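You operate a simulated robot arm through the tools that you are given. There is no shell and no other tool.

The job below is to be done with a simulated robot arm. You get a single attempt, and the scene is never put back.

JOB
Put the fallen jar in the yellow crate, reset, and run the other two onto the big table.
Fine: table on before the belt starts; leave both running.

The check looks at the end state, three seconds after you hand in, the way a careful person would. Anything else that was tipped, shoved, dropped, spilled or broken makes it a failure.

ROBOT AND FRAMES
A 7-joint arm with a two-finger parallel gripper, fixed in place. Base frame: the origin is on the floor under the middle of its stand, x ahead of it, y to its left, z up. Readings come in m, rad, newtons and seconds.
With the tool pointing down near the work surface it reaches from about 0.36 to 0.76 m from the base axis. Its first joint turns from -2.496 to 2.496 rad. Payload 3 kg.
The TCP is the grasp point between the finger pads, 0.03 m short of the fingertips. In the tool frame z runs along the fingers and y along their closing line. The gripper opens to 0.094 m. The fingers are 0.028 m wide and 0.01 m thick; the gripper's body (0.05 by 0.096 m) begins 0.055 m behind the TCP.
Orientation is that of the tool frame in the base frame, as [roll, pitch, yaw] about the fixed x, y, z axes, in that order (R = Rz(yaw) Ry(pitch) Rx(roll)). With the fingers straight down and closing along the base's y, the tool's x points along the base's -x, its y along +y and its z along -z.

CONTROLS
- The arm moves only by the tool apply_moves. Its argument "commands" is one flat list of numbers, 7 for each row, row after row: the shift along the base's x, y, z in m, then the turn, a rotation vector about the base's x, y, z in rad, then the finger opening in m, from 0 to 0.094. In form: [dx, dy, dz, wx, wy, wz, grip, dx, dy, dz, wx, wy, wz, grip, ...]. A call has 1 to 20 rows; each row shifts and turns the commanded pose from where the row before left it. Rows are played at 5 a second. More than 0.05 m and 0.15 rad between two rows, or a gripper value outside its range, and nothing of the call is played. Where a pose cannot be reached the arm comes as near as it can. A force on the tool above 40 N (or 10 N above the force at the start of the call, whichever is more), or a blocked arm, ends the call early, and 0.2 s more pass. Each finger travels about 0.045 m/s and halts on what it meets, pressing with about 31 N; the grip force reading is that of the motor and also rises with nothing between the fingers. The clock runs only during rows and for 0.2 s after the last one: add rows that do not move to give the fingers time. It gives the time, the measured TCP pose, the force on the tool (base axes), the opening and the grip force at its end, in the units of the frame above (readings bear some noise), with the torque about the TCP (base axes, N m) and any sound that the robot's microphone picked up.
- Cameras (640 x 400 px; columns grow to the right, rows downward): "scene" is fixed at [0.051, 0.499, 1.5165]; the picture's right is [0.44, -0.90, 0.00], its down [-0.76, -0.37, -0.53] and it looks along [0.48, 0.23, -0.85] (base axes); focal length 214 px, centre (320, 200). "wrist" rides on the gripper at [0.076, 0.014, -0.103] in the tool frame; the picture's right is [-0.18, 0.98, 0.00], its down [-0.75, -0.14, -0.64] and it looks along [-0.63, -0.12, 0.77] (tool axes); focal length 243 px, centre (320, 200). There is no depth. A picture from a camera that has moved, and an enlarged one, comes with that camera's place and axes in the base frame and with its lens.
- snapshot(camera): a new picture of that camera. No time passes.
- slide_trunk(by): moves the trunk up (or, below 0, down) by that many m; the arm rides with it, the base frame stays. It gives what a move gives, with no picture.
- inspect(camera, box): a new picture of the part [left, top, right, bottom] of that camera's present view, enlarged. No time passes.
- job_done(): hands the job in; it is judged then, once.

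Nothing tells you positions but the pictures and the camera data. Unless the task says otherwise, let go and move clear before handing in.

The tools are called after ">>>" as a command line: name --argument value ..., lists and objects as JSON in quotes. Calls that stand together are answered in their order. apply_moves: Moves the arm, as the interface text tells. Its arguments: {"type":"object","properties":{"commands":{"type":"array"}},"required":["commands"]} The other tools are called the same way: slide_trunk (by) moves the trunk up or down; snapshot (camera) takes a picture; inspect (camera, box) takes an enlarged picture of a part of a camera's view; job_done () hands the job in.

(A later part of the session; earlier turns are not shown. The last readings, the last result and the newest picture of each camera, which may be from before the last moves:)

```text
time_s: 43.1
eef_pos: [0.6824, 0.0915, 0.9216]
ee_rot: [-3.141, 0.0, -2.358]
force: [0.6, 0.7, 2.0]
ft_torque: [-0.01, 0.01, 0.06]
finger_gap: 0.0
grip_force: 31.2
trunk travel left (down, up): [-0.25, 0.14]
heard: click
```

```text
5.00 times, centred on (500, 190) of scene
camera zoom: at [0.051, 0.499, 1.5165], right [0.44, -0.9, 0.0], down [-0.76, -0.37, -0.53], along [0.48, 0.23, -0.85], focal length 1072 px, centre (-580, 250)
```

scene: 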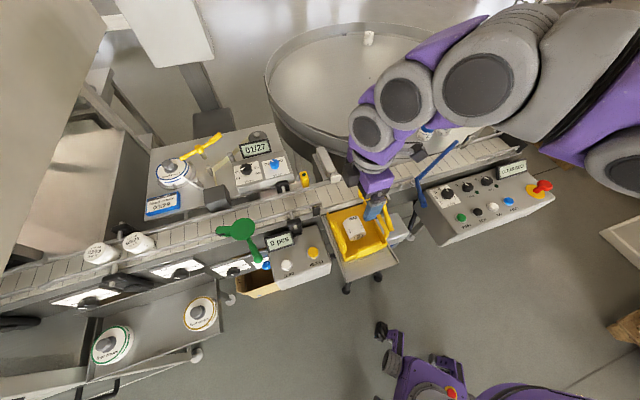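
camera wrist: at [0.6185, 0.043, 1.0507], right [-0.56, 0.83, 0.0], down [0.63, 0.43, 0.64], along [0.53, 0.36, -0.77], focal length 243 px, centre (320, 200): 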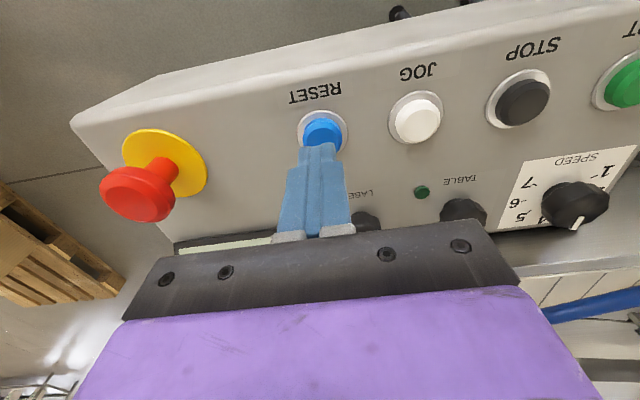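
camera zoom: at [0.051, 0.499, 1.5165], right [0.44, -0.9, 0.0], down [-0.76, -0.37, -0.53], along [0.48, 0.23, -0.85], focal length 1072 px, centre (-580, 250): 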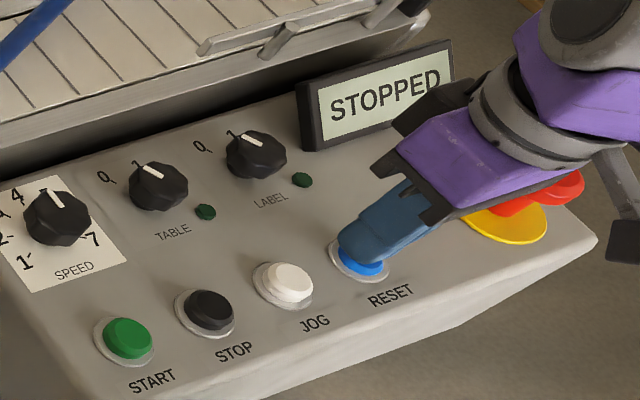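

RESET clicked and the display now shows STOPPED. Next I'll lift off and position the open gripper over the TABLE knob (top centre ≈ (0.670, 0.225, 0.9025)).

>>> apply_moves --commands '[0, 0, 0.02, 0, 0, 0, 0.0, 0, 0, 0.035, 0, 0, 0, 0.0, -0.003, 0.0334, 0.005, 0, 0, 0, 0.03, -0.003, 0.0334, 0, 0, 0, 0, 0.06, -0.003, 0.0334, 0, 0, 0, 0, 0.06, -0.0031, 0.0335, 0, 0, 0, 0, 0.06, 0, 0, 0, 0, 0, 0, 0.06]'

>>> snapshot --camera "wrist"

>>> inspect --camera "wrist" --box '[240, 80, 400, 200]'

>>> inspect --camera "scene" --box '[430, 150, 550, 230]'

```text
time_s: 44.7
eef_pos: [0.6704, 0.2268, 0.981]
ee_rot: [3.139, -0.001, -2.36]
force: [-0.2, 0.0, -0.2]
ft_torque: [0.0, 0.0, -0.01]
finger_gap: 0.0598
grip_force: 0.0
trunk travel left (down, up): [-0.25, 0.14]
```

```text
taken
camera wrist: at [0.6062, 0.1829, 1.0844], right [-0.56, 0.83, 0.0], down [0.64, 0.43, 0.64], along [0.53, 0.36, -0.77], focal length 243 px, centre (320, 200)
```

wrist: 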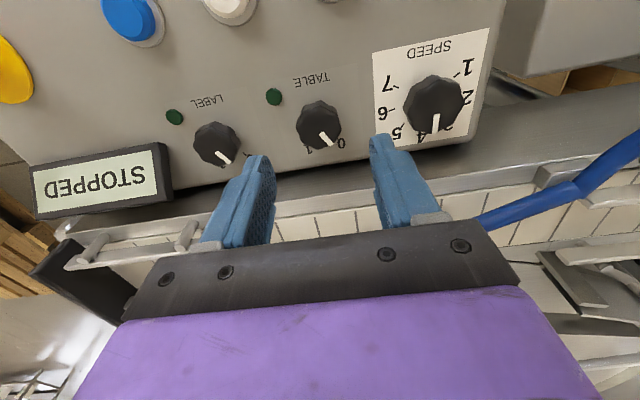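

```text
3.33 times, centred on (320, 140) of wrist
camera zoom: at [0.6062, 0.1829, 1.0844], right [-0.56, 0.83, 0.0], down [0.64, 0.43, 0.64], along [0.53, 0.36, -0.77], focal length 809 px, centre (320, 400)
```

zoom: 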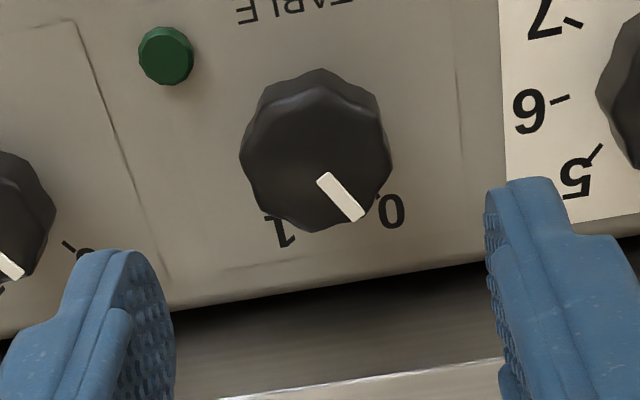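

```text
5.00 times, centred on (490, 190) of scene
camera zoom: at [0.051, 0.499, 1.5165], right [0.44, -0.9, 0.0], down [-0.76, -0.37, -0.53], along [0.48, 0.23, -0.85], focal length 1072 px, centre (-530, 250)
```

zoom: 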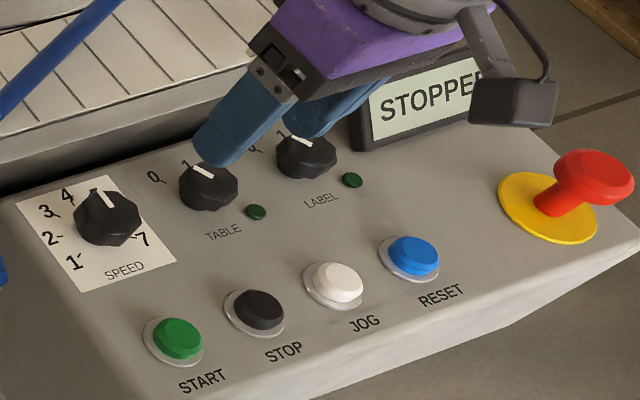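

The close-up confirms TABLE points at 0, and the gripper is centred over it. I'll descend around the knob and close on it.

>>> apply_moves --commands '[0.0005, 0, -0.03, 0, 0, 0, 0.06, 0, 0, -0.02, 0, 0, 0, 0.06, 0, 0, -0.012, 0, 0, 0, 0.06, 0, 0, 0, 0, 0, 0, 0.06]'

>>> inspect --camera "wrist" --box '[220, 80, 420, 220]'

>>> inspect --camera "scene" --box '[430, 150, 550, 230]'

```text
time_s: 45.7
eef_pos: [0.6705, 0.2252, 0.9192]
ee_rot: [3.14, -0.001, -2.36]
force: [0.4, -0.3, 0.1]
ft_torque: [-0.02, 0.03, 0.03]
finger_gap: 0.0601
grip_force: 0.1
trunk travel left (down, up): [-0.25, 0.14]
```

```text
2.86 times, centred on (320, 150) of wrist
camera zoom: at [0.6068, 0.1822, 1.0223], right [-0.56, 0.83, 0.0], down [0.63, 0.43, 0.64], along [0.53, 0.36, -0.77], focal length 693 px, centre (320, 343)
```

zoom: 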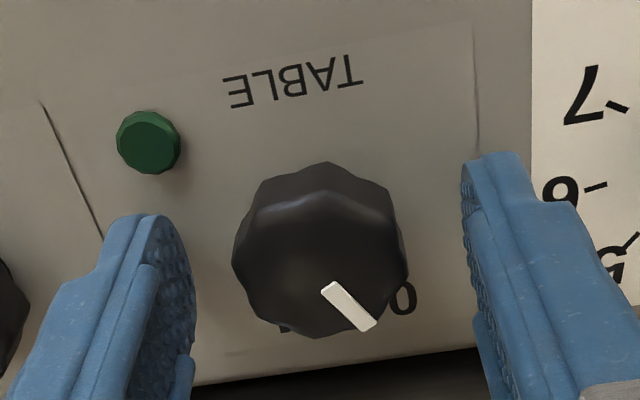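

```text
5.00 times, centred on (490, 190) of scene
camera zoom: at [0.051, 0.499, 1.5165], right [0.44, -0.9, 0.0], down [-0.76, -0.37, -0.53], along [0.48, 0.23, -0.85], focal length 1072 px, centre (-530, 250)
```

zoom: 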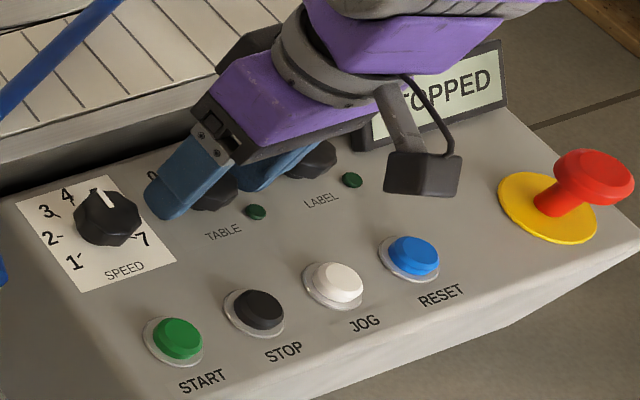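

>>> apply_moves --commands '[0, 0, 0, 0, 0, 0, 0.045, 0, 0, 0, 0, 0, 0, 0.035, 0, 0, 0, 0, 0, 0, 0.025, 0, 0, 0, 0, 0, 0, 0.025]'

>>> inspect --camera "wrist" --box '[220, 80, 420, 220]'

```text
time_s: 46.7
eef_pos: [0.6719, 0.2258, 0.9188]
ee_rot: [-3.141, 0.0, -2.359]
force: [-1.6, 1.4, 0.2]
ft_torque: [-0.04, 0.1, -0.02]
finger_gap: 0.0332
grip_force: 44.7
trunk travel left (down, up): [-0.25, 0.14]
```

```text
2.86 times, centred on (320, 150) of wrist
camera zoom: at [0.6068, 0.1823, 1.0222], right [-0.56, 0.83, 0.0], down [0.63, 0.43, 0.64], along [0.53, 0.36, -0.77], focal length 693 px, centre (320, 343)
```

zoom: 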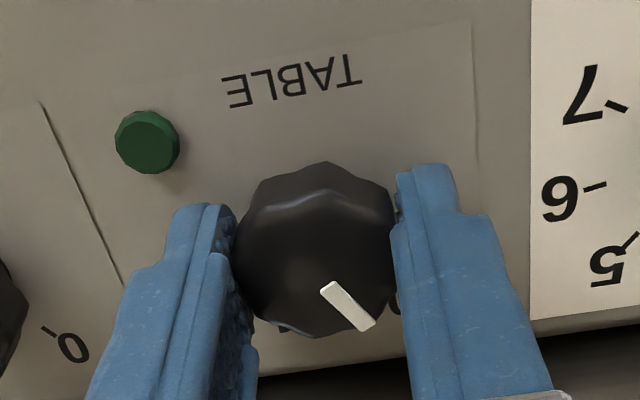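

The knob is gripped. I'll turn it clockwise (0 → 1) in two stages, checking midway.

>>> apply_moves --commands '[0, 0, 0, 0, 0, -0.131, 0.025, 0, 0, 0, 0, 0, -0.131, 0.025, 0, 0, 0, 0, 0, -0.131, 0.025, 0, 0, 0, 0, 0, -0.131, 0.025, 0, 0, 0, 0, 0, 0, 0.025]'

>>> inspect --camera "wrist" --box '[220, 80, 420, 220]'

```text
time_s: 47.9
eef_pos: [0.6714, 0.226, 0.919]
ee_rot: [3.141, -0.003, -2.885]
force: [-4.8, -2.7, -5.4]
ft_torque: [-0.38, 0.99, 0.01]
finger_gap: 0.0332
grip_force: 45.4
trunk travel left (down, up): [-0.25, 0.14]
```

```text
2.86 times, centred on (320, 150) of wrist
camera zoom: at [0.5937, 0.2203, 1.0223], right [-0.07, 1.0, 0.0], down [0.77, 0.06, 0.64], along [0.64, 0.05, -0.77], focal length 693 px, centre (320, 343)
```

zoom: 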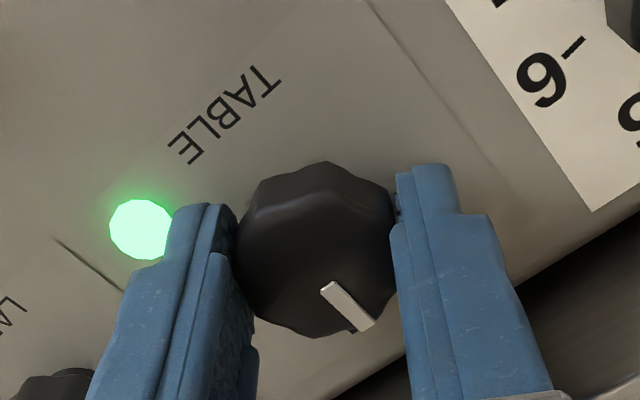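

The knob turns with the gripper and the TABLE lamp is already lit. I'll finish the turn to the 1 mark.

>>> apply_moves --commands '[0, 0, 0, 0, 0, -0.131, 0.025, 0, 0, 0, 0, 0, -0.131, 0.025, 0, 0, 0, 0, 0, -0.131, 0.025, 0, 0, 0, 0, 0, -0.131, 0.025, 0, 0, 0, 0, 0, 0, 0.025]'

>>> snapshot --camera "wrist"

>>> inspect --camera "wrist" --box '[220, 80, 420, 220]'

>>> snapshot --camera "scene"

```text
time_s: 49.1
eef_pos: [0.6713, 0.2255, 0.9192]
ee_rot: [-3.14, -0.003, 2.875]
force: [-11.4, -8.8, -11.3]
ft_torque: [-0.24, 0.27, 0.21]
finger_gap: 0.0333
grip_force: 44.5
trunk travel left (down, up): [-0.25, 0.14]
```

```text
taken
camera wrist: at [0.6014, 0.2596, 1.0223], right [0.44, 0.9, 0.0], down [0.69, -0.33, 0.64], along [0.58, -0.28, -0.77], focal length 243 px, centre (320, 200)
```

wrist: 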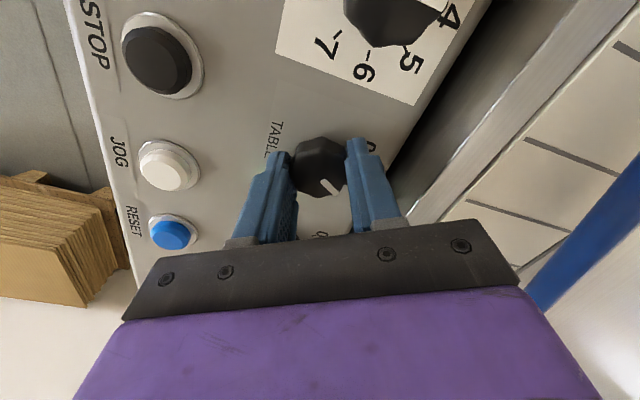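

```text
2.86 times, centred on (320, 150) of wrist
camera zoom: at [0.6014, 0.2596, 1.0223], right [0.44, 0.9, 0.0], down [0.69, -0.33, 0.64], along [0.58, -0.28, -0.77], focal length 693 px, centre (320, 343)
```

zoom: 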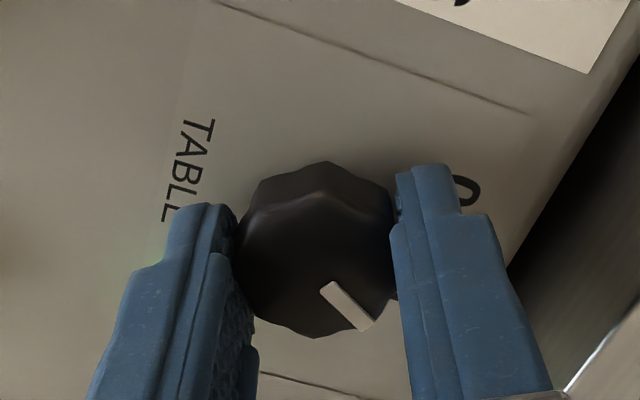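

```text
taken
```

scene: 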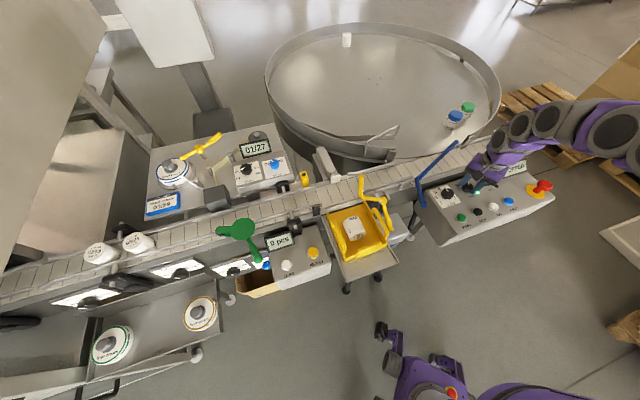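

The table is turning (the jars on it have moved) and the knob has reached its end near 1. I'll release it gently and lift.

>>> apply_moves --commands '[0, 0, 0, 0, 0, 0, 0.035, 0, 0, 0, 0, 0, 0, 0.043, 0, 0, 0, 0, 0, 0, 0.046, 0, 0, 0.01, 0, 0, 0, 0.046, 0, 0, 0.03, 0, 0, 0, 0.05, 0, 0, 0.04, 0, 0, 0, 0.06, 0, 0, 0, 0, 0, 0, 0.06]'

>>> snapshot --camera "wrist"

>>> inspect --camera "wrist" --box '[220, 70, 420, 210]'

>>> snapshot --camera "scene"

```text
time_s: 50.7
eef_pos: [0.6706, 0.2282, 0.9977]
ee_rot: [-3.141, 0.001, 2.876]
force: [0.1, 0.3, -0.3]
ft_torque: [-0.01, 0.01, -0.04]
finger_gap: 0.0603
grip_force: 0.1
trunk travel left (down, up): [-0.25, 0.14]
```

```text
taken
camera wrist: at [0.6017, 0.2617, 1.1016], right [0.44, 0.9, 0.0], down [0.69, -0.33, 0.64], along [0.58, -0.28, -0.77], focal length 243 px, centre (320, 200)
```

wrist: 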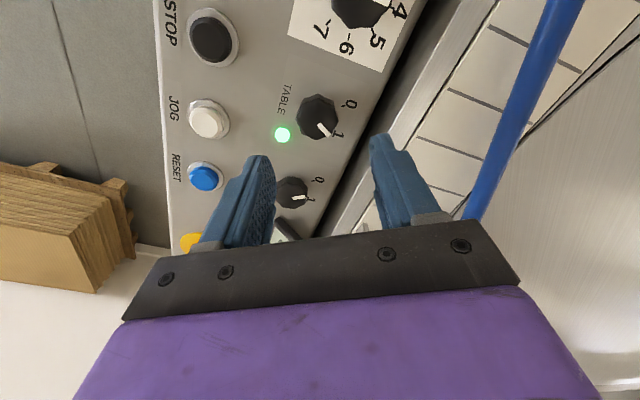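

```text
2.86 times, centred on (320, 140) of wrist
camera zoom: at [0.6017, 0.2617, 1.1016], right [0.44, 0.9, 0.0], down [0.69, -0.33, 0.64], along [0.58, -0.28, -0.77], focal length 693 px, centre (320, 371)
```

zoom: 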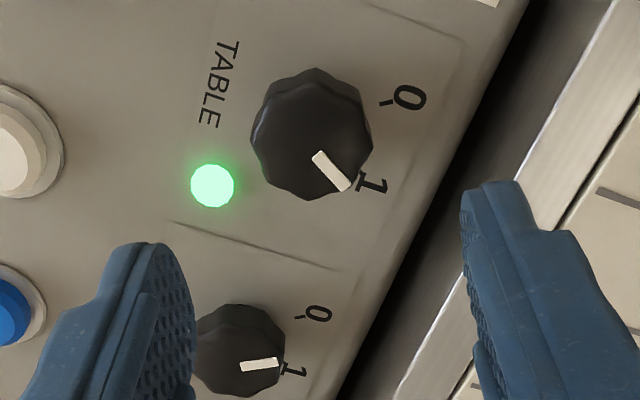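

```text
taken
```

scene: 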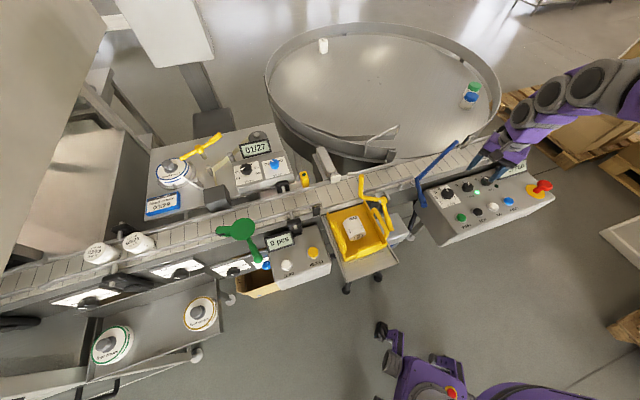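

TABLE is at 1, its lamp is lit, and the table is running; LABEL stays at 0. Before START I'll check the whole belt path once more.

>>> inspect --camera "scene" --box '[330, 110, 500, 220]'

>>> inspect --camera "scene" --box '[80, 160, 340, 290]'

```text
3.64 times, centred on (415, 165) of scene
camera zoom: at [0.051, 0.499, 1.5165], right [0.44, -0.9, 0.0], down [-0.76, -0.37, -0.53], along [0.48, 0.23, -0.85], focal length 780 px, centre (-26, 327)
```

zoom: 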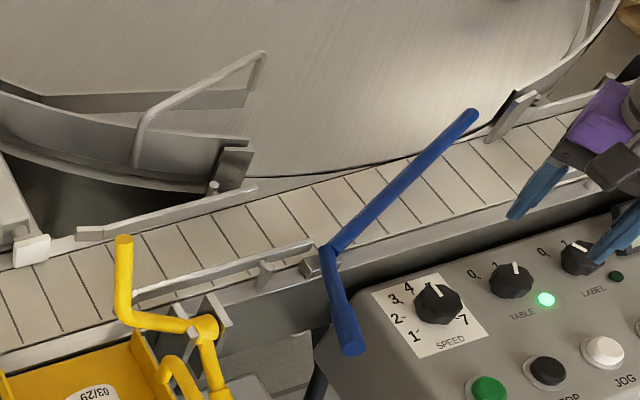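

```text
2.46 times, centred on (210, 225) of scene
camera zoom: at [0.051, 0.499, 1.5165], right [0.44, -0.9, 0.0], down [-0.76, -0.37, -0.53], along [0.48, 0.23, -0.85], focal length 528 px, centre (591, 138)
```

zoom: 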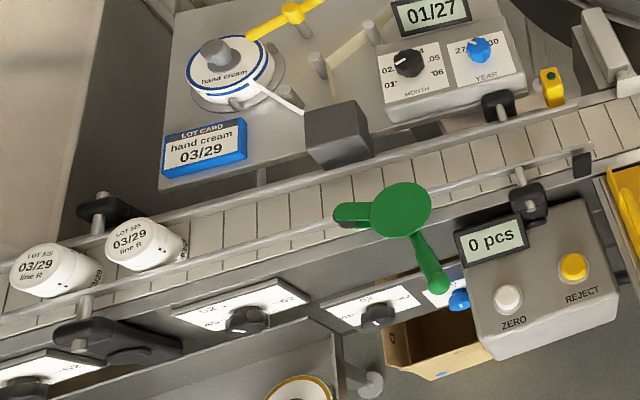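

The path is clear: rails open to the table ahead of the blue arm, the yellow gate is up and the green gate is flush with the rail. Moving above START with closed fingers.

>>> apply_moves --commands '[-0.0427, -0.0008, 0, 0, 0, 0, 0.03, -0.0427, -0.0008, 0, 0, 0, 0, 0.0, -0.0427, -0.0008, 0, 0, 0, 0, 0.0, 0, 0, -0.025, 0, 0, 0, 0.0, 0, 0, -0.025, 0, 0, 0, 0.0, 0, 0, 0, 0, 0, 0, 0.0]'

>>> snapshot --camera "wrist"

>>> inspect --camera "wrist" --box '[270, 80, 370, 170]'

>>> inspect --camera "scene" --box '[420, 150, 560, 240]'

```text
time_s: 52.1
eef_pos: [0.5438, 0.2256, 0.9489]
ee_rot: [3.141, -0.001, 2.874]
force: [-0.1, 0.1, 0.0]
ft_torque: [0.0, 0.0, 0.0]
finger_gap: 0.0
grip_force: 31.4
trunk travel left (down, up): [-0.25, 0.14]
```

```text
taken
camera wrist: at [0.4738, 0.2589, 1.0516], right [0.44, 0.9, 0.0], down [0.69, -0.33, 0.64], along [0.58, -0.28, -0.77], focal length 243 px, centre (320, 200)
```

wrist: 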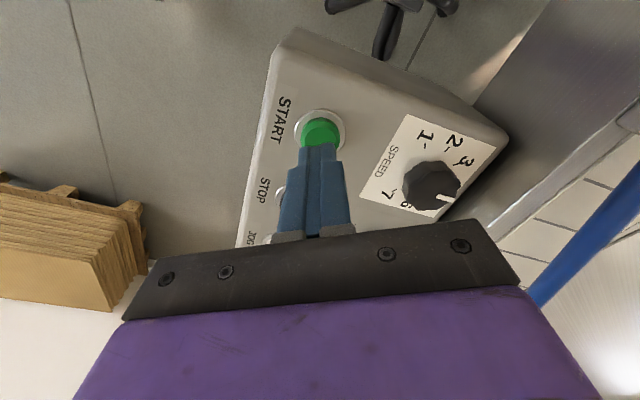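

```text
4.44 times, centred on (320, 125) of wrist
camera zoom: at [0.4738, 0.2589, 1.0516], right [0.44, 0.9, 0.0], down [0.69, -0.33, 0.64], along [0.58, -0.28, -0.77], focal length 1078 px, centre (320, 533)
```

zoom: 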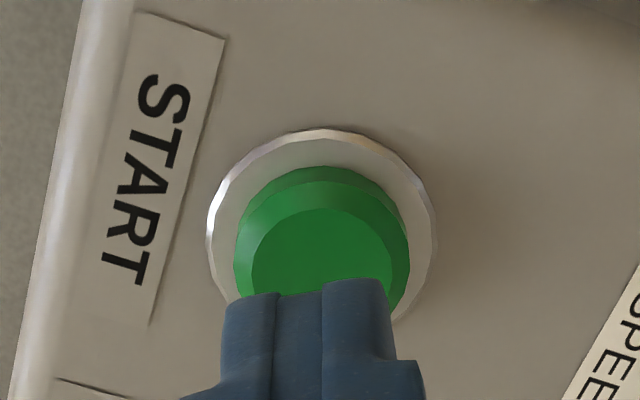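

```text
4.44 times, centred on (490, 195) of scene
camera zoom: at [0.051, 0.499, 1.5165], right [0.44, -0.9, 0.0], down [-0.76, -0.37, -0.53], along [0.48, 0.23, -0.85], focal length 953 px, centre (-436, 222)
```

zoom: 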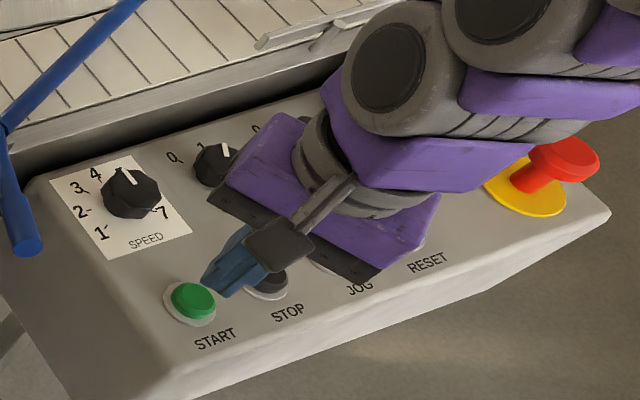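

The tip is exactly over START. Pressing it the same way as RESET, then lifting off.

>>> apply_moves --commands '[0, 0, -0.012, 0, 0, 0, 0.0, 0, 0, -0.008, 0, 0, 0, 0.0, 0, 0, -0.005, 0, 0, 0, 0.0, 0, 0, -0.004, 0, 0, 0, 0.0, 0, 0, 0.01, 0, 0, 0, 0.0, 0, 0, 0.03, 0, 0, 0, 0.0]'

>>> snapshot --camera "scene"

>>> inspect --camera "scene" --box '[420, 150, 560, 240]'

```text
time_s: 53.5
eef_pos: [0.5433, 0.2241, 0.9608]
ee_rot: [-3.14, 0.001, 2.876]
force: [0.2, -0.3, 1.0]
ft_torque: [-0.02, -0.01, 0.01]
finger_gap: 0.0001
grip_force: 30.7
trunk travel left (down, up): [-0.25, 0.14]
heard: click
```

```text
taken
```

scene: 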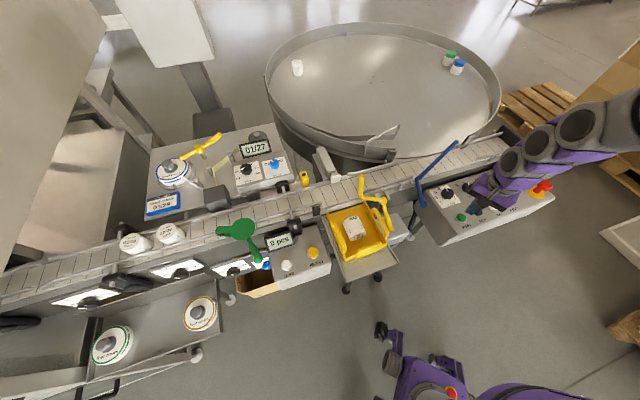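

```text
4.44 times, centred on (490, 195) of scene
camera zoom: at [0.051, 0.499, 1.5165], right [0.44, -0.9, 0.0], down [-0.76, -0.37, -0.53], along [0.48, 0.23, -0.85], focal length 953 px, centre (-436, 222)
```

zoom: 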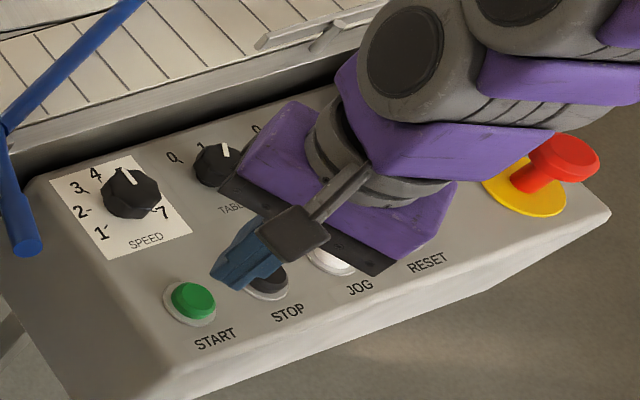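

The belt is running and the jars are moving. I'll hover near STOP in case of trouble and watch them pass the green gate.

>>> apply_moves --commands '[0.023, -0.0225, 0.01, 0, 0, 0, 0.0, 0.023, -0.0225, 0, 0, 0, 0, 0.0]'

>>> inspect --camera "scene" --box '[120, 160, 380, 290]'

```text
time_s: 54.1
eef_pos: [0.5876, 0.1775, 0.9699]
ee_rot: [3.142, -0.001, 2.878]
force: [-0.9, -0.1, -0.4]
ft_torque: [0.0, -0.02, 0.0]
finger_gap: 0.0001
grip_force: 31.2
trunk travel left (down, up): [-0.25, 0.14]
```

```text
2.46 times, centred on (250, 225) of scene
camera zoom: at [0.051, 0.499, 1.5165], right [0.44, -0.9, 0.0], down [-0.76, -0.37, -0.53], along [0.48, 0.23, -0.85], focal length 528 px, centre (492, 138)
```

zoom: 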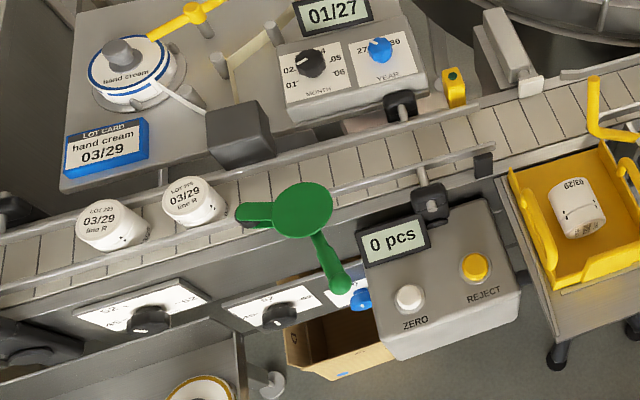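

>>> apply_moves --commands '[0, 0, 0, 0, 0, 0, 0.0]'

>>> inspect --camera "scene" --box '[120, 160, 380, 290]'

```text
time_s: 54.5
eef_pos: [0.5879, 0.1797, 0.9689]
ee_rot: [-3.14, 0.0, 2.877]
force: [-0.5, 0.0, -0.1]
ft_torque: [0.01, -0.02, -0.05]
finger_gap: 0.0001
grip_force: 31.2
trunk travel left (down, up): [-0.25, 0.14]
```

```text
2.46 times, centred on (250, 225) of scene
camera zoom: at [0.051, 0.499, 1.5165], right [0.44, -0.9, 0.0], down [-0.76, -0.37, -0.53], along [0.48, 0.23, -0.85], focal length 528 px, centre (492, 138)
```

zoom: 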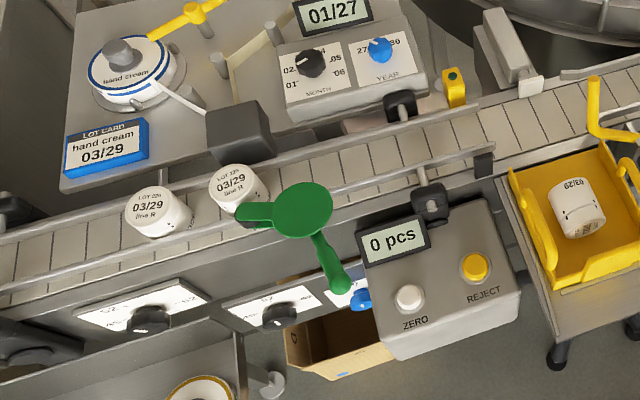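

>>> apply_moves --commands '[0, 0, 0, 0, 0, 0, 0.0]'

>>> inspect --camera "scene" --box '[120, 160, 380, 290]'

```text
time_s: 54.9
eef_pos: [0.5893, 0.1786, 0.9699]
ee_rot: [-3.141, -0.001, 2.876]
force: [0.7, 1.1, -0.3]
ft_torque: [0.02, 0.02, 0.01]
finger_gap: 0.0002
grip_force: 30.9
trunk travel left (down, up): [-0.25, 0.14]
```

```text
2.46 times, centred on (250, 225) of scene
camera zoom: at [0.051, 0.499, 1.5165], right [0.44, -0.9, 0.0], down [-0.76, -0.37, -0.53], along [0.48, 0.23, -0.85], focal length 528 px, centre (492, 138)
```

zoom: 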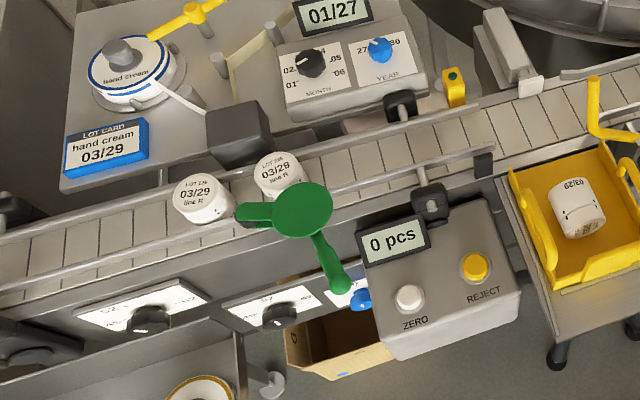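

The first jar is passing the green disc without trouble. I'll keep watching.

>>> apply_moves --commands '[0, 0, 0, 0, 0, 0, 0.0, 0, 0, 0, 0, 0, 0, 0.0]'

>>> inspect --camera "scene" --box '[160, 140, 420, 270]'

```text
time_s: 55.5
eef_pos: [0.5883, 0.1781, 0.9697]
ee_rot: [3.14, 0.0, 2.878]
force: [0.1, 0.9, 0.2]
ft_torque: [-0.01, -0.03, -0.01]
finger_gap: 0.0001
grip_force: 31.0
trunk travel left (down, up): [-0.25, 0.14]
```

```text
2.46 times, centred on (290, 205) of scene
camera zoom: at [0.051, 0.499, 1.5165], right [0.44, -0.9, 0.0], down [-0.76, -0.37, -0.53], along [0.48, 0.23, -0.85], focal length 528 px, centre (394, 188)
```

zoom: 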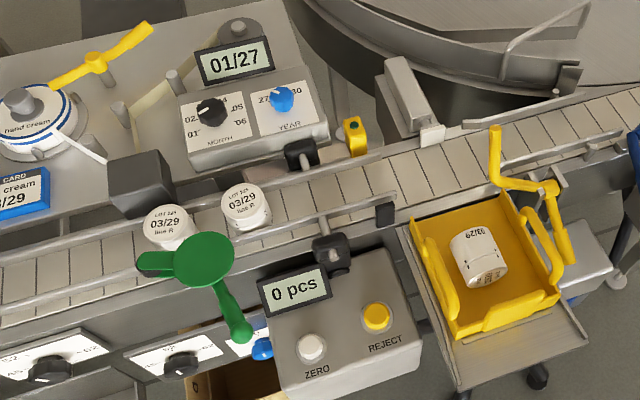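

>>> apply_moves --commands '[0, 0, 0, 0, 0, 0, 0.0, 0, 0, 0, 0, 0, 0, 0.0]'

>>> inspect --camera "scene" --box '[200, 120, 460, 250]'

```text
time_s: 56.1
eef_pos: [0.5889, 0.1783, 0.9674]
ee_rot: [-3.141, 0.0, 2.876]
force: [0.5, 0.3, -0.8]
ft_torque: [0.03, 0.02, 0.0]
finger_gap: 0.0
grip_force: 31.0
trunk travel left (down, up): [-0.25, 0.14]
```

```text
2.46 times, centred on (330, 185) of scene
camera zoom: at [0.051, 0.499, 1.5165], right [0.44, -0.9, 0.0], down [-0.76, -0.37, -0.53], along [0.48, 0.23, -0.85], focal length 528 px, centre (295, 237)
```

zoom: 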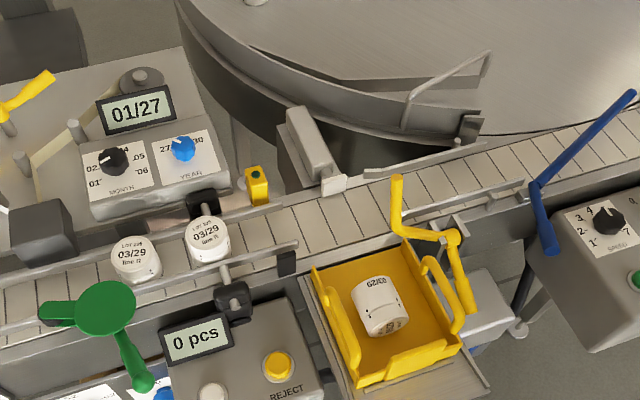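

>>> apply_moves --commands '[0, 0, 0, 0, 0, 0, 0.0, 0, 0, 0, 0, 0, 0, 0.0]'

>>> inspect --camera "scene" --box '[220, 110, 480, 240]'

```text
time_s: 56.7
eef_pos: [0.5875, 0.1784, 0.9691]
ee_rot: [3.141, -0.001, 2.876]
force: [0.4, -0.2, -0.3]
ft_torque: [0.0, 0.02, 0.02]
finger_gap: 0.0
grip_force: 31.1
trunk travel left (down, up): [-0.25, 0.14]
```

```text
2.46 times, centred on (350, 175) of scene
camera zoom: at [0.051, 0.499, 1.5165], right [0.44, -0.9, 0.0], down [-0.76, -0.37, -0.53], along [0.48, 0.23, -0.85], focal length 528 px, centre (246, 262)
```

zoom: 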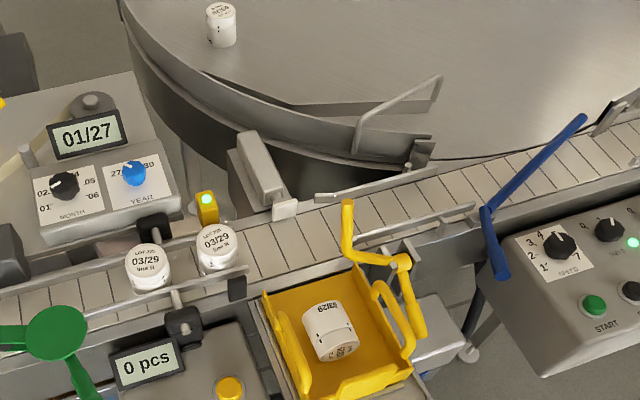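

>>> apply_moves --commands '[0, 0, 0, 0, 0, 0, 0.0, 0, 0, 0, 0, 0, 0, 0.0]'

>>> inspect --camera "scene" --box '[240, 90, 520, 240]'

```text
time_s: 57.3
eef_pos: [0.5879, 0.1785, 0.9703]
ee_rot: [-3.139, 0.001, 2.875]
force: [0.6, 0.0, -1.6]
ft_torque: [0.02, 0.0, 0.01]
finger_gap: 0.0
grip_force: 30.6
trunk travel left (down, up): [-0.25, 0.14]
```

```text
2.29 times, centred on (380, 165) of scene
camera zoom: at [0.051, 0.499, 1.5165], right [0.44, -0.9, 0.0], down [-0.76, -0.37, -0.53], along [0.48, 0.23, -0.85], focal length 490 px, centre (183, 280)
```

zoom: 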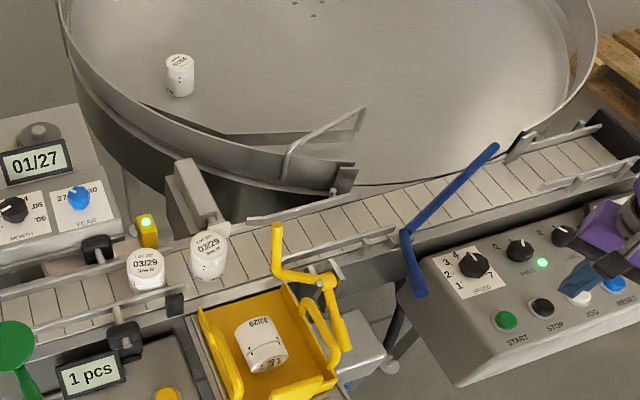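

>>> apply_moves --commands '[0, 0, 0, 0, 0, 0, 0.0, 0, 0, 0, 0, 0, 0, 0.0]'

>>> inspect --camera "scene" --box '[240, 90, 520, 240]'

```text
time_s: 57.9
eef_pos: [0.5878, 0.1781, 0.9703]
ee_rot: [-3.138, 0.0, 2.875]
force: [-0.3, 0.4, -0.7]
ft_torque: [-0.02, 0.0, 0.02]
finger_gap: 0.0
grip_force: 31.1
trunk travel left (down, up): [-0.25, 0.14]
```

```text
2.29 times, centred on (380, 165) of scene
camera zoom: at [0.051, 0.499, 1.5165], right [0.44, -0.9, 0.0], down [-0.76, -0.37, -0.53], along [0.48, 0.23, -0.85], focal length 490 px, centre (183, 280)
```

zoom: 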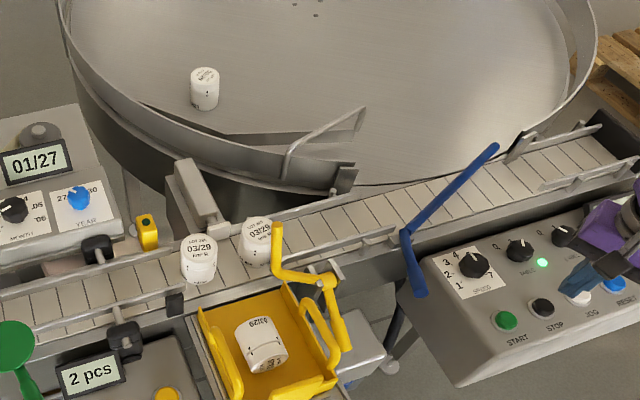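

>>> apply_moves --commands '[0, 0, 0, 0, 0, 0, 0.0, 0, 0, 0, 0, 0, 0, 0.0]'

>>> inspect --camera "scene" --box '[260, 70, 540, 220]'

```text
time_s: 58.5
eef_pos: [0.5871, 0.1781, 0.9694]
ee_rot: [-3.141, 0.0, 2.877]
force: [0.1, 1.0, -0.3]
ft_torque: [-0.03, -0.02, -0.01]
finger_gap: 0.0
grip_force: 30.7
trunk travel left (down, up): [-0.25, 0.14]
```

```text
2.29 times, centred on (400, 145) of scene
camera zoom: at [0.051, 0.499, 1.5165], right [0.44, -0.9, 0.0], down [-0.76, -0.37, -0.53], along [0.48, 0.23, -0.85], focal length 490 px, centre (137, 326)
```

zoom: 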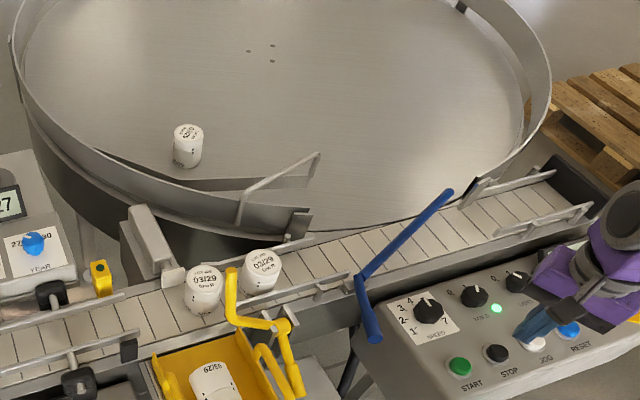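

>>> apply_moves --commands '[0, 0, 0, 0, 0, 0, 0.0, 0, 0, 0, 0, 0, 0, 0.0]'

>>> inspect --camera "scene" --box '[260, 70, 540, 220]'

```text
time_s: 59.1
eef_pos: [0.5885, 0.1781, 0.9693]
ee_rot: [3.142, 0.0, 2.878]
force: [-0.4, 0.9, 1.0]
ft_torque: [-0.03, 0.0, 0.01]
finger_gap: 0.0
grip_force: 30.5
trunk travel left (down, up): [-0.25, 0.14]
```

```text
2.29 times, centred on (400, 145) of scene
camera zoom: at [0.051, 0.499, 1.5165], right [0.44, -0.9, 0.0], down [-0.76, -0.37, -0.53], along [0.48, 0.23, -0.85], focal length 490 px, centre (137, 326)
```

zoom: 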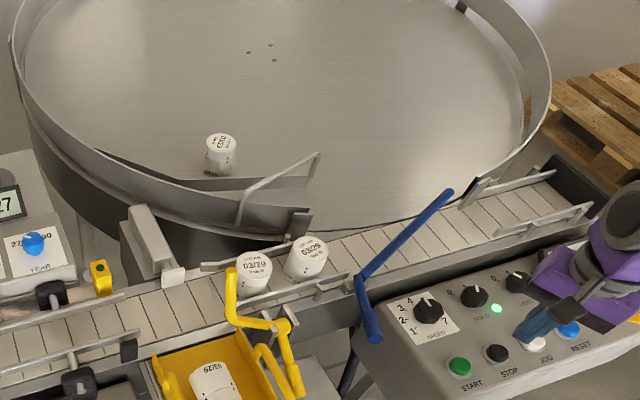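

>>> apply_moves --commands '[0, 0, 0, 0, 0, 0, 0.0, 0, 0, 0, 0, 0, 0, 0.0]'

>>> inspect --camera "scene" --box '[260, 70, 540, 220]'

```text
time_s: 59.7
eef_pos: [0.5893, 0.1789, 0.9687]
ee_rot: [3.14, 0.0, 2.877]
force: [0.4, 0.3, -0.1]
ft_torque: [0.0, 0.0, -0.02]
finger_gap: 0.0
grip_force: 31.0
trunk travel left (down, up): [-0.25, 0.14]
```

```text
2.29 times, centred on (400, 145) of scene
camera zoom: at [0.051, 0.499, 1.5165], right [0.44, -0.9, 0.0], down [-0.76, -0.37, -0.53], along [0.48, 0.23, -0.85], focal length 490 px, centre (137, 326)
```

zoom: 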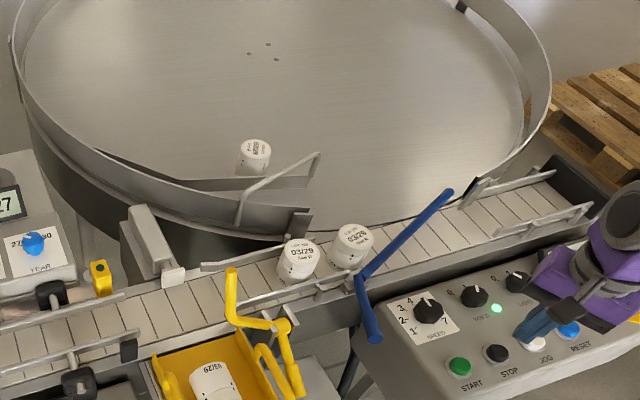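

>>> apply_moves --commands '[0, 0, 0, 0, 0, 0, 0.0]'

>>> inspect --camera "scene" --box '[300, 80, 540, 210]'

```text
time_s: 60.1
eef_pos: [0.5881, 0.1779, 0.9698]
ee_rot: [3.141, -0.001, 2.875]
force: [0.3, 0.6, -0.1]
ft_torque: [0.03, 0.0, 0.02]
finger_gap: 0.0001
grip_force: 30.9
trunk travel left (down, up): [-0.25, 0.14]
```

```text
2.67 times, centred on (420, 145) of scene
camera zoom: at [0.051, 0.499, 1.5165], right [0.44, -0.9, 0.0], down [-0.76, -0.37, -0.53], along [0.48, 0.23, -0.85], focal length 572 px, centre (53, 347)
```

zoom: 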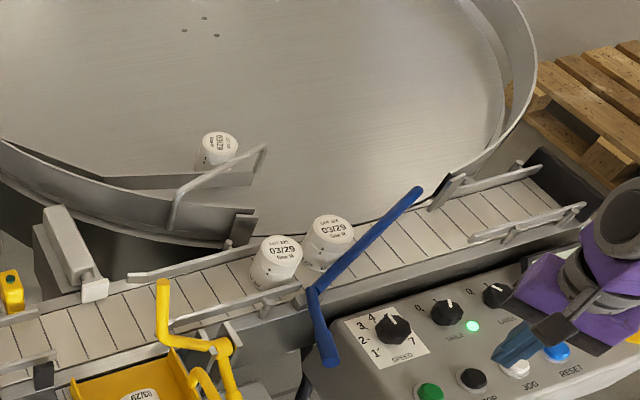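

>>> apply_moves --commands '[0, 0, 0, 0, 0, 0, 0.0]'

>>> inspect --camera "scene" --box '[300, 80, 540, 210]'

```text
time_s: 60.5
eef_pos: [0.5884, 0.1786, 0.9702]
ee_rot: [3.141, 0.0, 2.876]
force: [0.1, 0.8, -0.4]
ft_torque: [0.02, -0.01, 0.02]
finger_gap: 0.0003
grip_force: 30.7
trunk travel left (down, up): [-0.25, 0.14]
```

```text
2.67 times, centred on (420, 145) of scene
camera zoom: at [0.051, 0.499, 1.5165], right [0.44, -0.9, 0.0], down [-0.76, -0.37, -0.53], along [0.48, 0.23, -0.85], focal length 572 px, centre (53, 347)
```

zoom: 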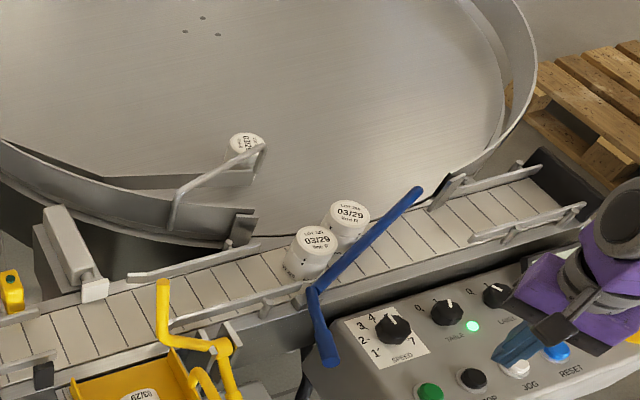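

The jars are following the blue arm onto the table. I'll keep watching in short steps.

>>> apply_moves --commands '[0, 0, 0, 0, 0, 0, 0.0]'

>>> inspect --camera "scene" --box '[300, 80, 540, 210]'

```text
time_s: 60.9
eef_pos: [0.5883, 0.1785, 0.9691]
ee_rot: [-3.139, -0.002, 2.877]
force: [0.9, -0.6, -0.4]
ft_torque: [-0.01, 0.02, -0.01]
finger_gap: 0.0
grip_force: 30.7
trunk travel left (down, up): [-0.25, 0.14]
```

```text
2.67 times, centred on (420, 145) of scene
camera zoom: at [0.051, 0.499, 1.5165], right [0.44, -0.9, 0.0], down [-0.76, -0.37, -0.53], along [0.48, 0.23, -0.85], focal length 572 px, centre (53, 347)
```

zoom: 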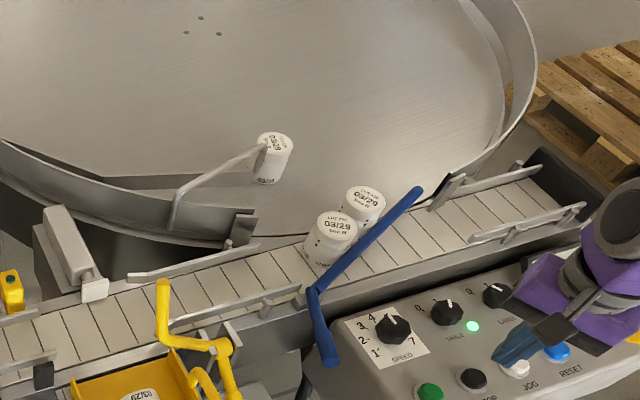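

>>> apply_moves --commands '[0, 0, 0, 0, 0, 0, 0.0]'

>>> inspect --camera "scene" --box '[300, 80, 540, 210]'

```text
time_s: 61.3
eef_pos: [0.5879, 0.1792, 0.9696]
ee_rot: [-3.138, 0.0, 2.877]
force: [0.5, 0.8, 0.0]
ft_torque: [-0.01, 0.0, -0.02]
finger_gap: 0.0
grip_force: 30.7
trunk travel left (down, up): [-0.25, 0.14]
```

```text
2.67 times, centred on (420, 145) of scene
camera zoom: at [0.051, 0.499, 1.5165], right [0.44, -0.9, 0.0], down [-0.76, -0.37, -0.53], along [0.48, 0.23, -0.85], focal length 572 px, centre (53, 347)
```

zoom: 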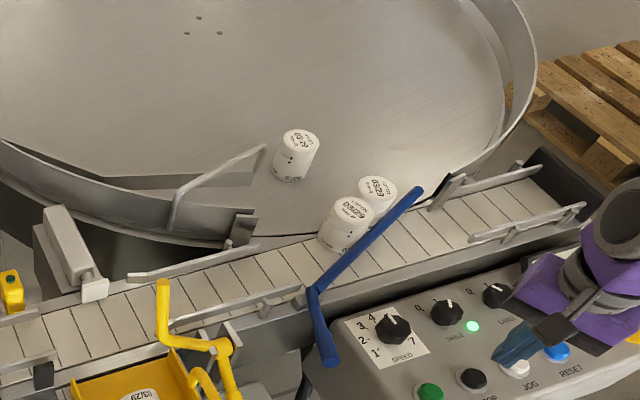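

>>> apply_moves --commands '[0, 0, 0, 0, 0, 0, 0.0]'

>>> inspect --camera "scene" --box '[300, 80, 540, 210]'

```text
time_s: 61.7
eef_pos: [0.5877, 0.1786, 0.9701]
ee_rot: [-3.141, -0.001, 2.876]
force: [-0.4, -0.6, -0.1]
ft_torque: [0.0, 0.01, -0.01]
finger_gap: 0.0
grip_force: 31.1
trunk travel left (down, up): [-0.25, 0.14]
```

```text
2.67 times, centred on (420, 145) of scene
camera zoom: at [0.051, 0.499, 1.5165], right [0.44, -0.9, 0.0], down [-0.76, -0.37, -0.53], along [0.48, 0.23, -0.85], focal length 572 px, centre (53, 347)
```

zoom: 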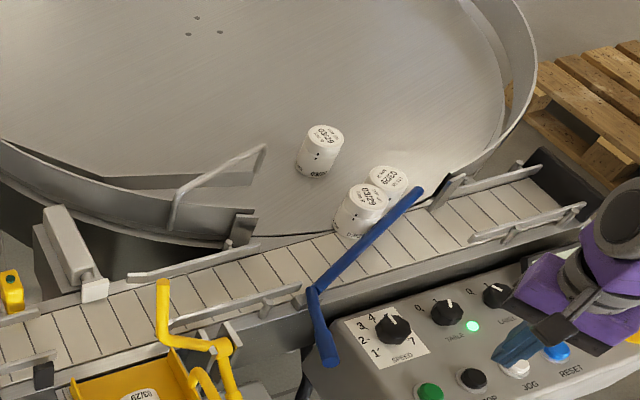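

>>> apply_moves --commands '[0, 0, 0, 0, 0, 0, 0.0, 0, 0, 0, 0, 0, 0, 0.0]'

>>> inspect --camera "scene" --box '[300, 60, 540, 210]'

```text
time_s: 62.3
eef_pos: [0.5875, 0.1781, 0.9688]
ee_rot: [-3.14, 0.0, 2.877]
force: [0.1, 0.7, -0.7]
ft_torque: [-0.02, 0.01, 0.02]
finger_gap: 0.0
grip_force: 30.8
trunk travel left (down, up): [-0.25, 0.14]
```

```text
2.67 times, centred on (420, 135) of scene
camera zoom: at [0.051, 0.499, 1.5165], right [0.44, -0.9, 0.0], down [-0.76, -0.37, -0.53], along [0.48, 0.23, -0.85], focal length 572 px, centre (53, 373)
```

zoom: 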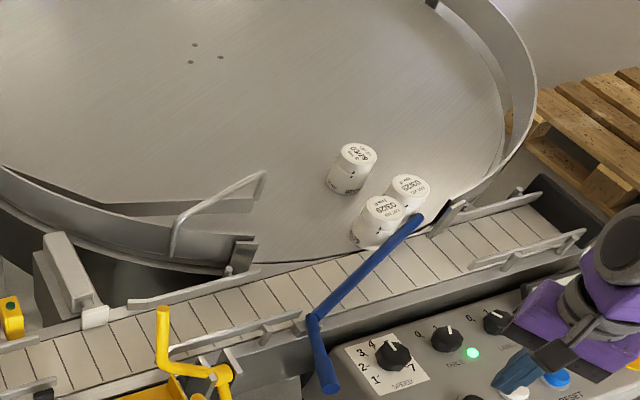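

>>> apply_moves --commands '[0, 0, 0, 0, 0, 0, 0.0, 0, 0, 0, 0, 0, 0, 0.0]'

>>> inspect --camera "scene" --box '[300, 40, 540, 210]'

```text
time_s: 62.9
eef_pos: [0.5879, 0.1786, 0.9704]
ee_rot: [-3.141, 0.0, 2.876]
force: [0.1, 0.6, -0.4]
ft_torque: [0.04, -0.01, -0.03]
finger_gap: 0.0001
grip_force: 31.2
trunk travel left (down, up): [-0.25, 0.14]
```

```text
2.35 times, centred on (420, 125) of scene
camera zoom: at [0.051, 0.499, 1.5165], right [0.44, -0.9, 0.0], down [-0.76, -0.37, -0.53], along [0.48, 0.23, -0.85], focal length 505 px, centre (85, 376)
```

zoom: 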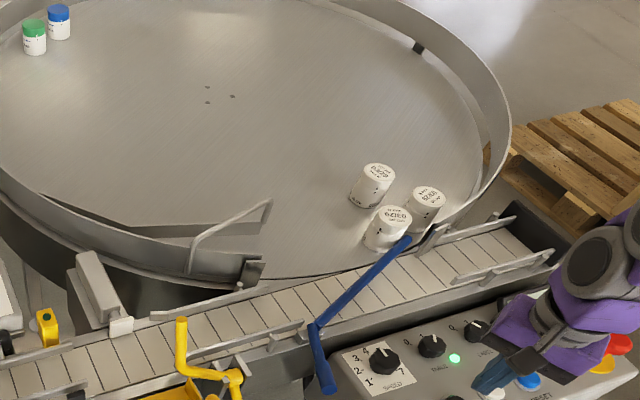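

Both jars are over the table edge now. I'll raise the arm clear while they carry on.

>>> apply_moves --commands '[0, 0, 0.04, 0, 0, 0, 0.0, -0.01, 0, 0.04, 0, 0, 0, 0.03, -0.02, 0, 0.04, 0, 0, 0, 0.06]'

>>> snapshot --camera "scene"

>>> inspect --camera "scene" --box '[300, 40, 540, 210]'

```text
time_s: 63.7
eef_pos: [0.5565, 0.1804, 1.0927]
ee_rot: [3.141, 0.002, 2.878]
force: [-1.2, -0.6, -0.1]
ft_torque: [-0.01, -0.04, 0.01]
finger_gap: 0.0492
grip_force: 0.1
trunk travel left (down, up): [-0.25, 0.14]
```

```text
taken
```

scene: 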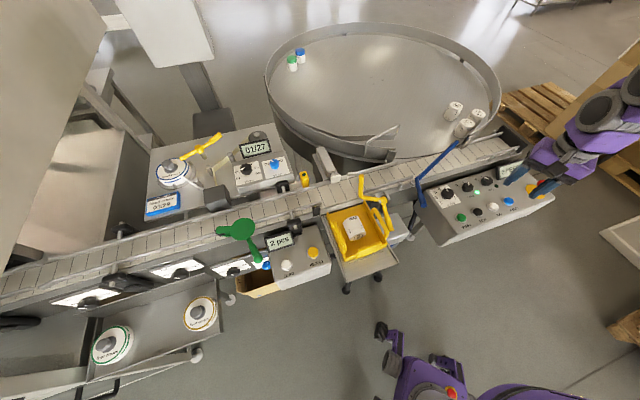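

```text
2.35 times, centred on (420, 125) of scene
camera zoom: at [0.051, 0.499, 1.5165], right [0.44, -0.9, 0.0], down [-0.76, -0.37, -0.53], along [0.48, 0.23, -0.85], focal length 505 px, centre (85, 376)
```

zoom: 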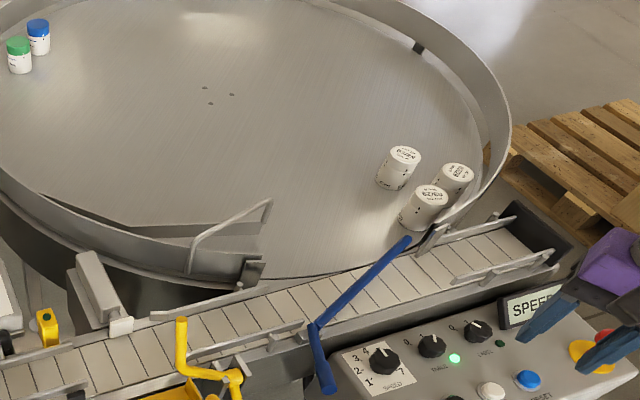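

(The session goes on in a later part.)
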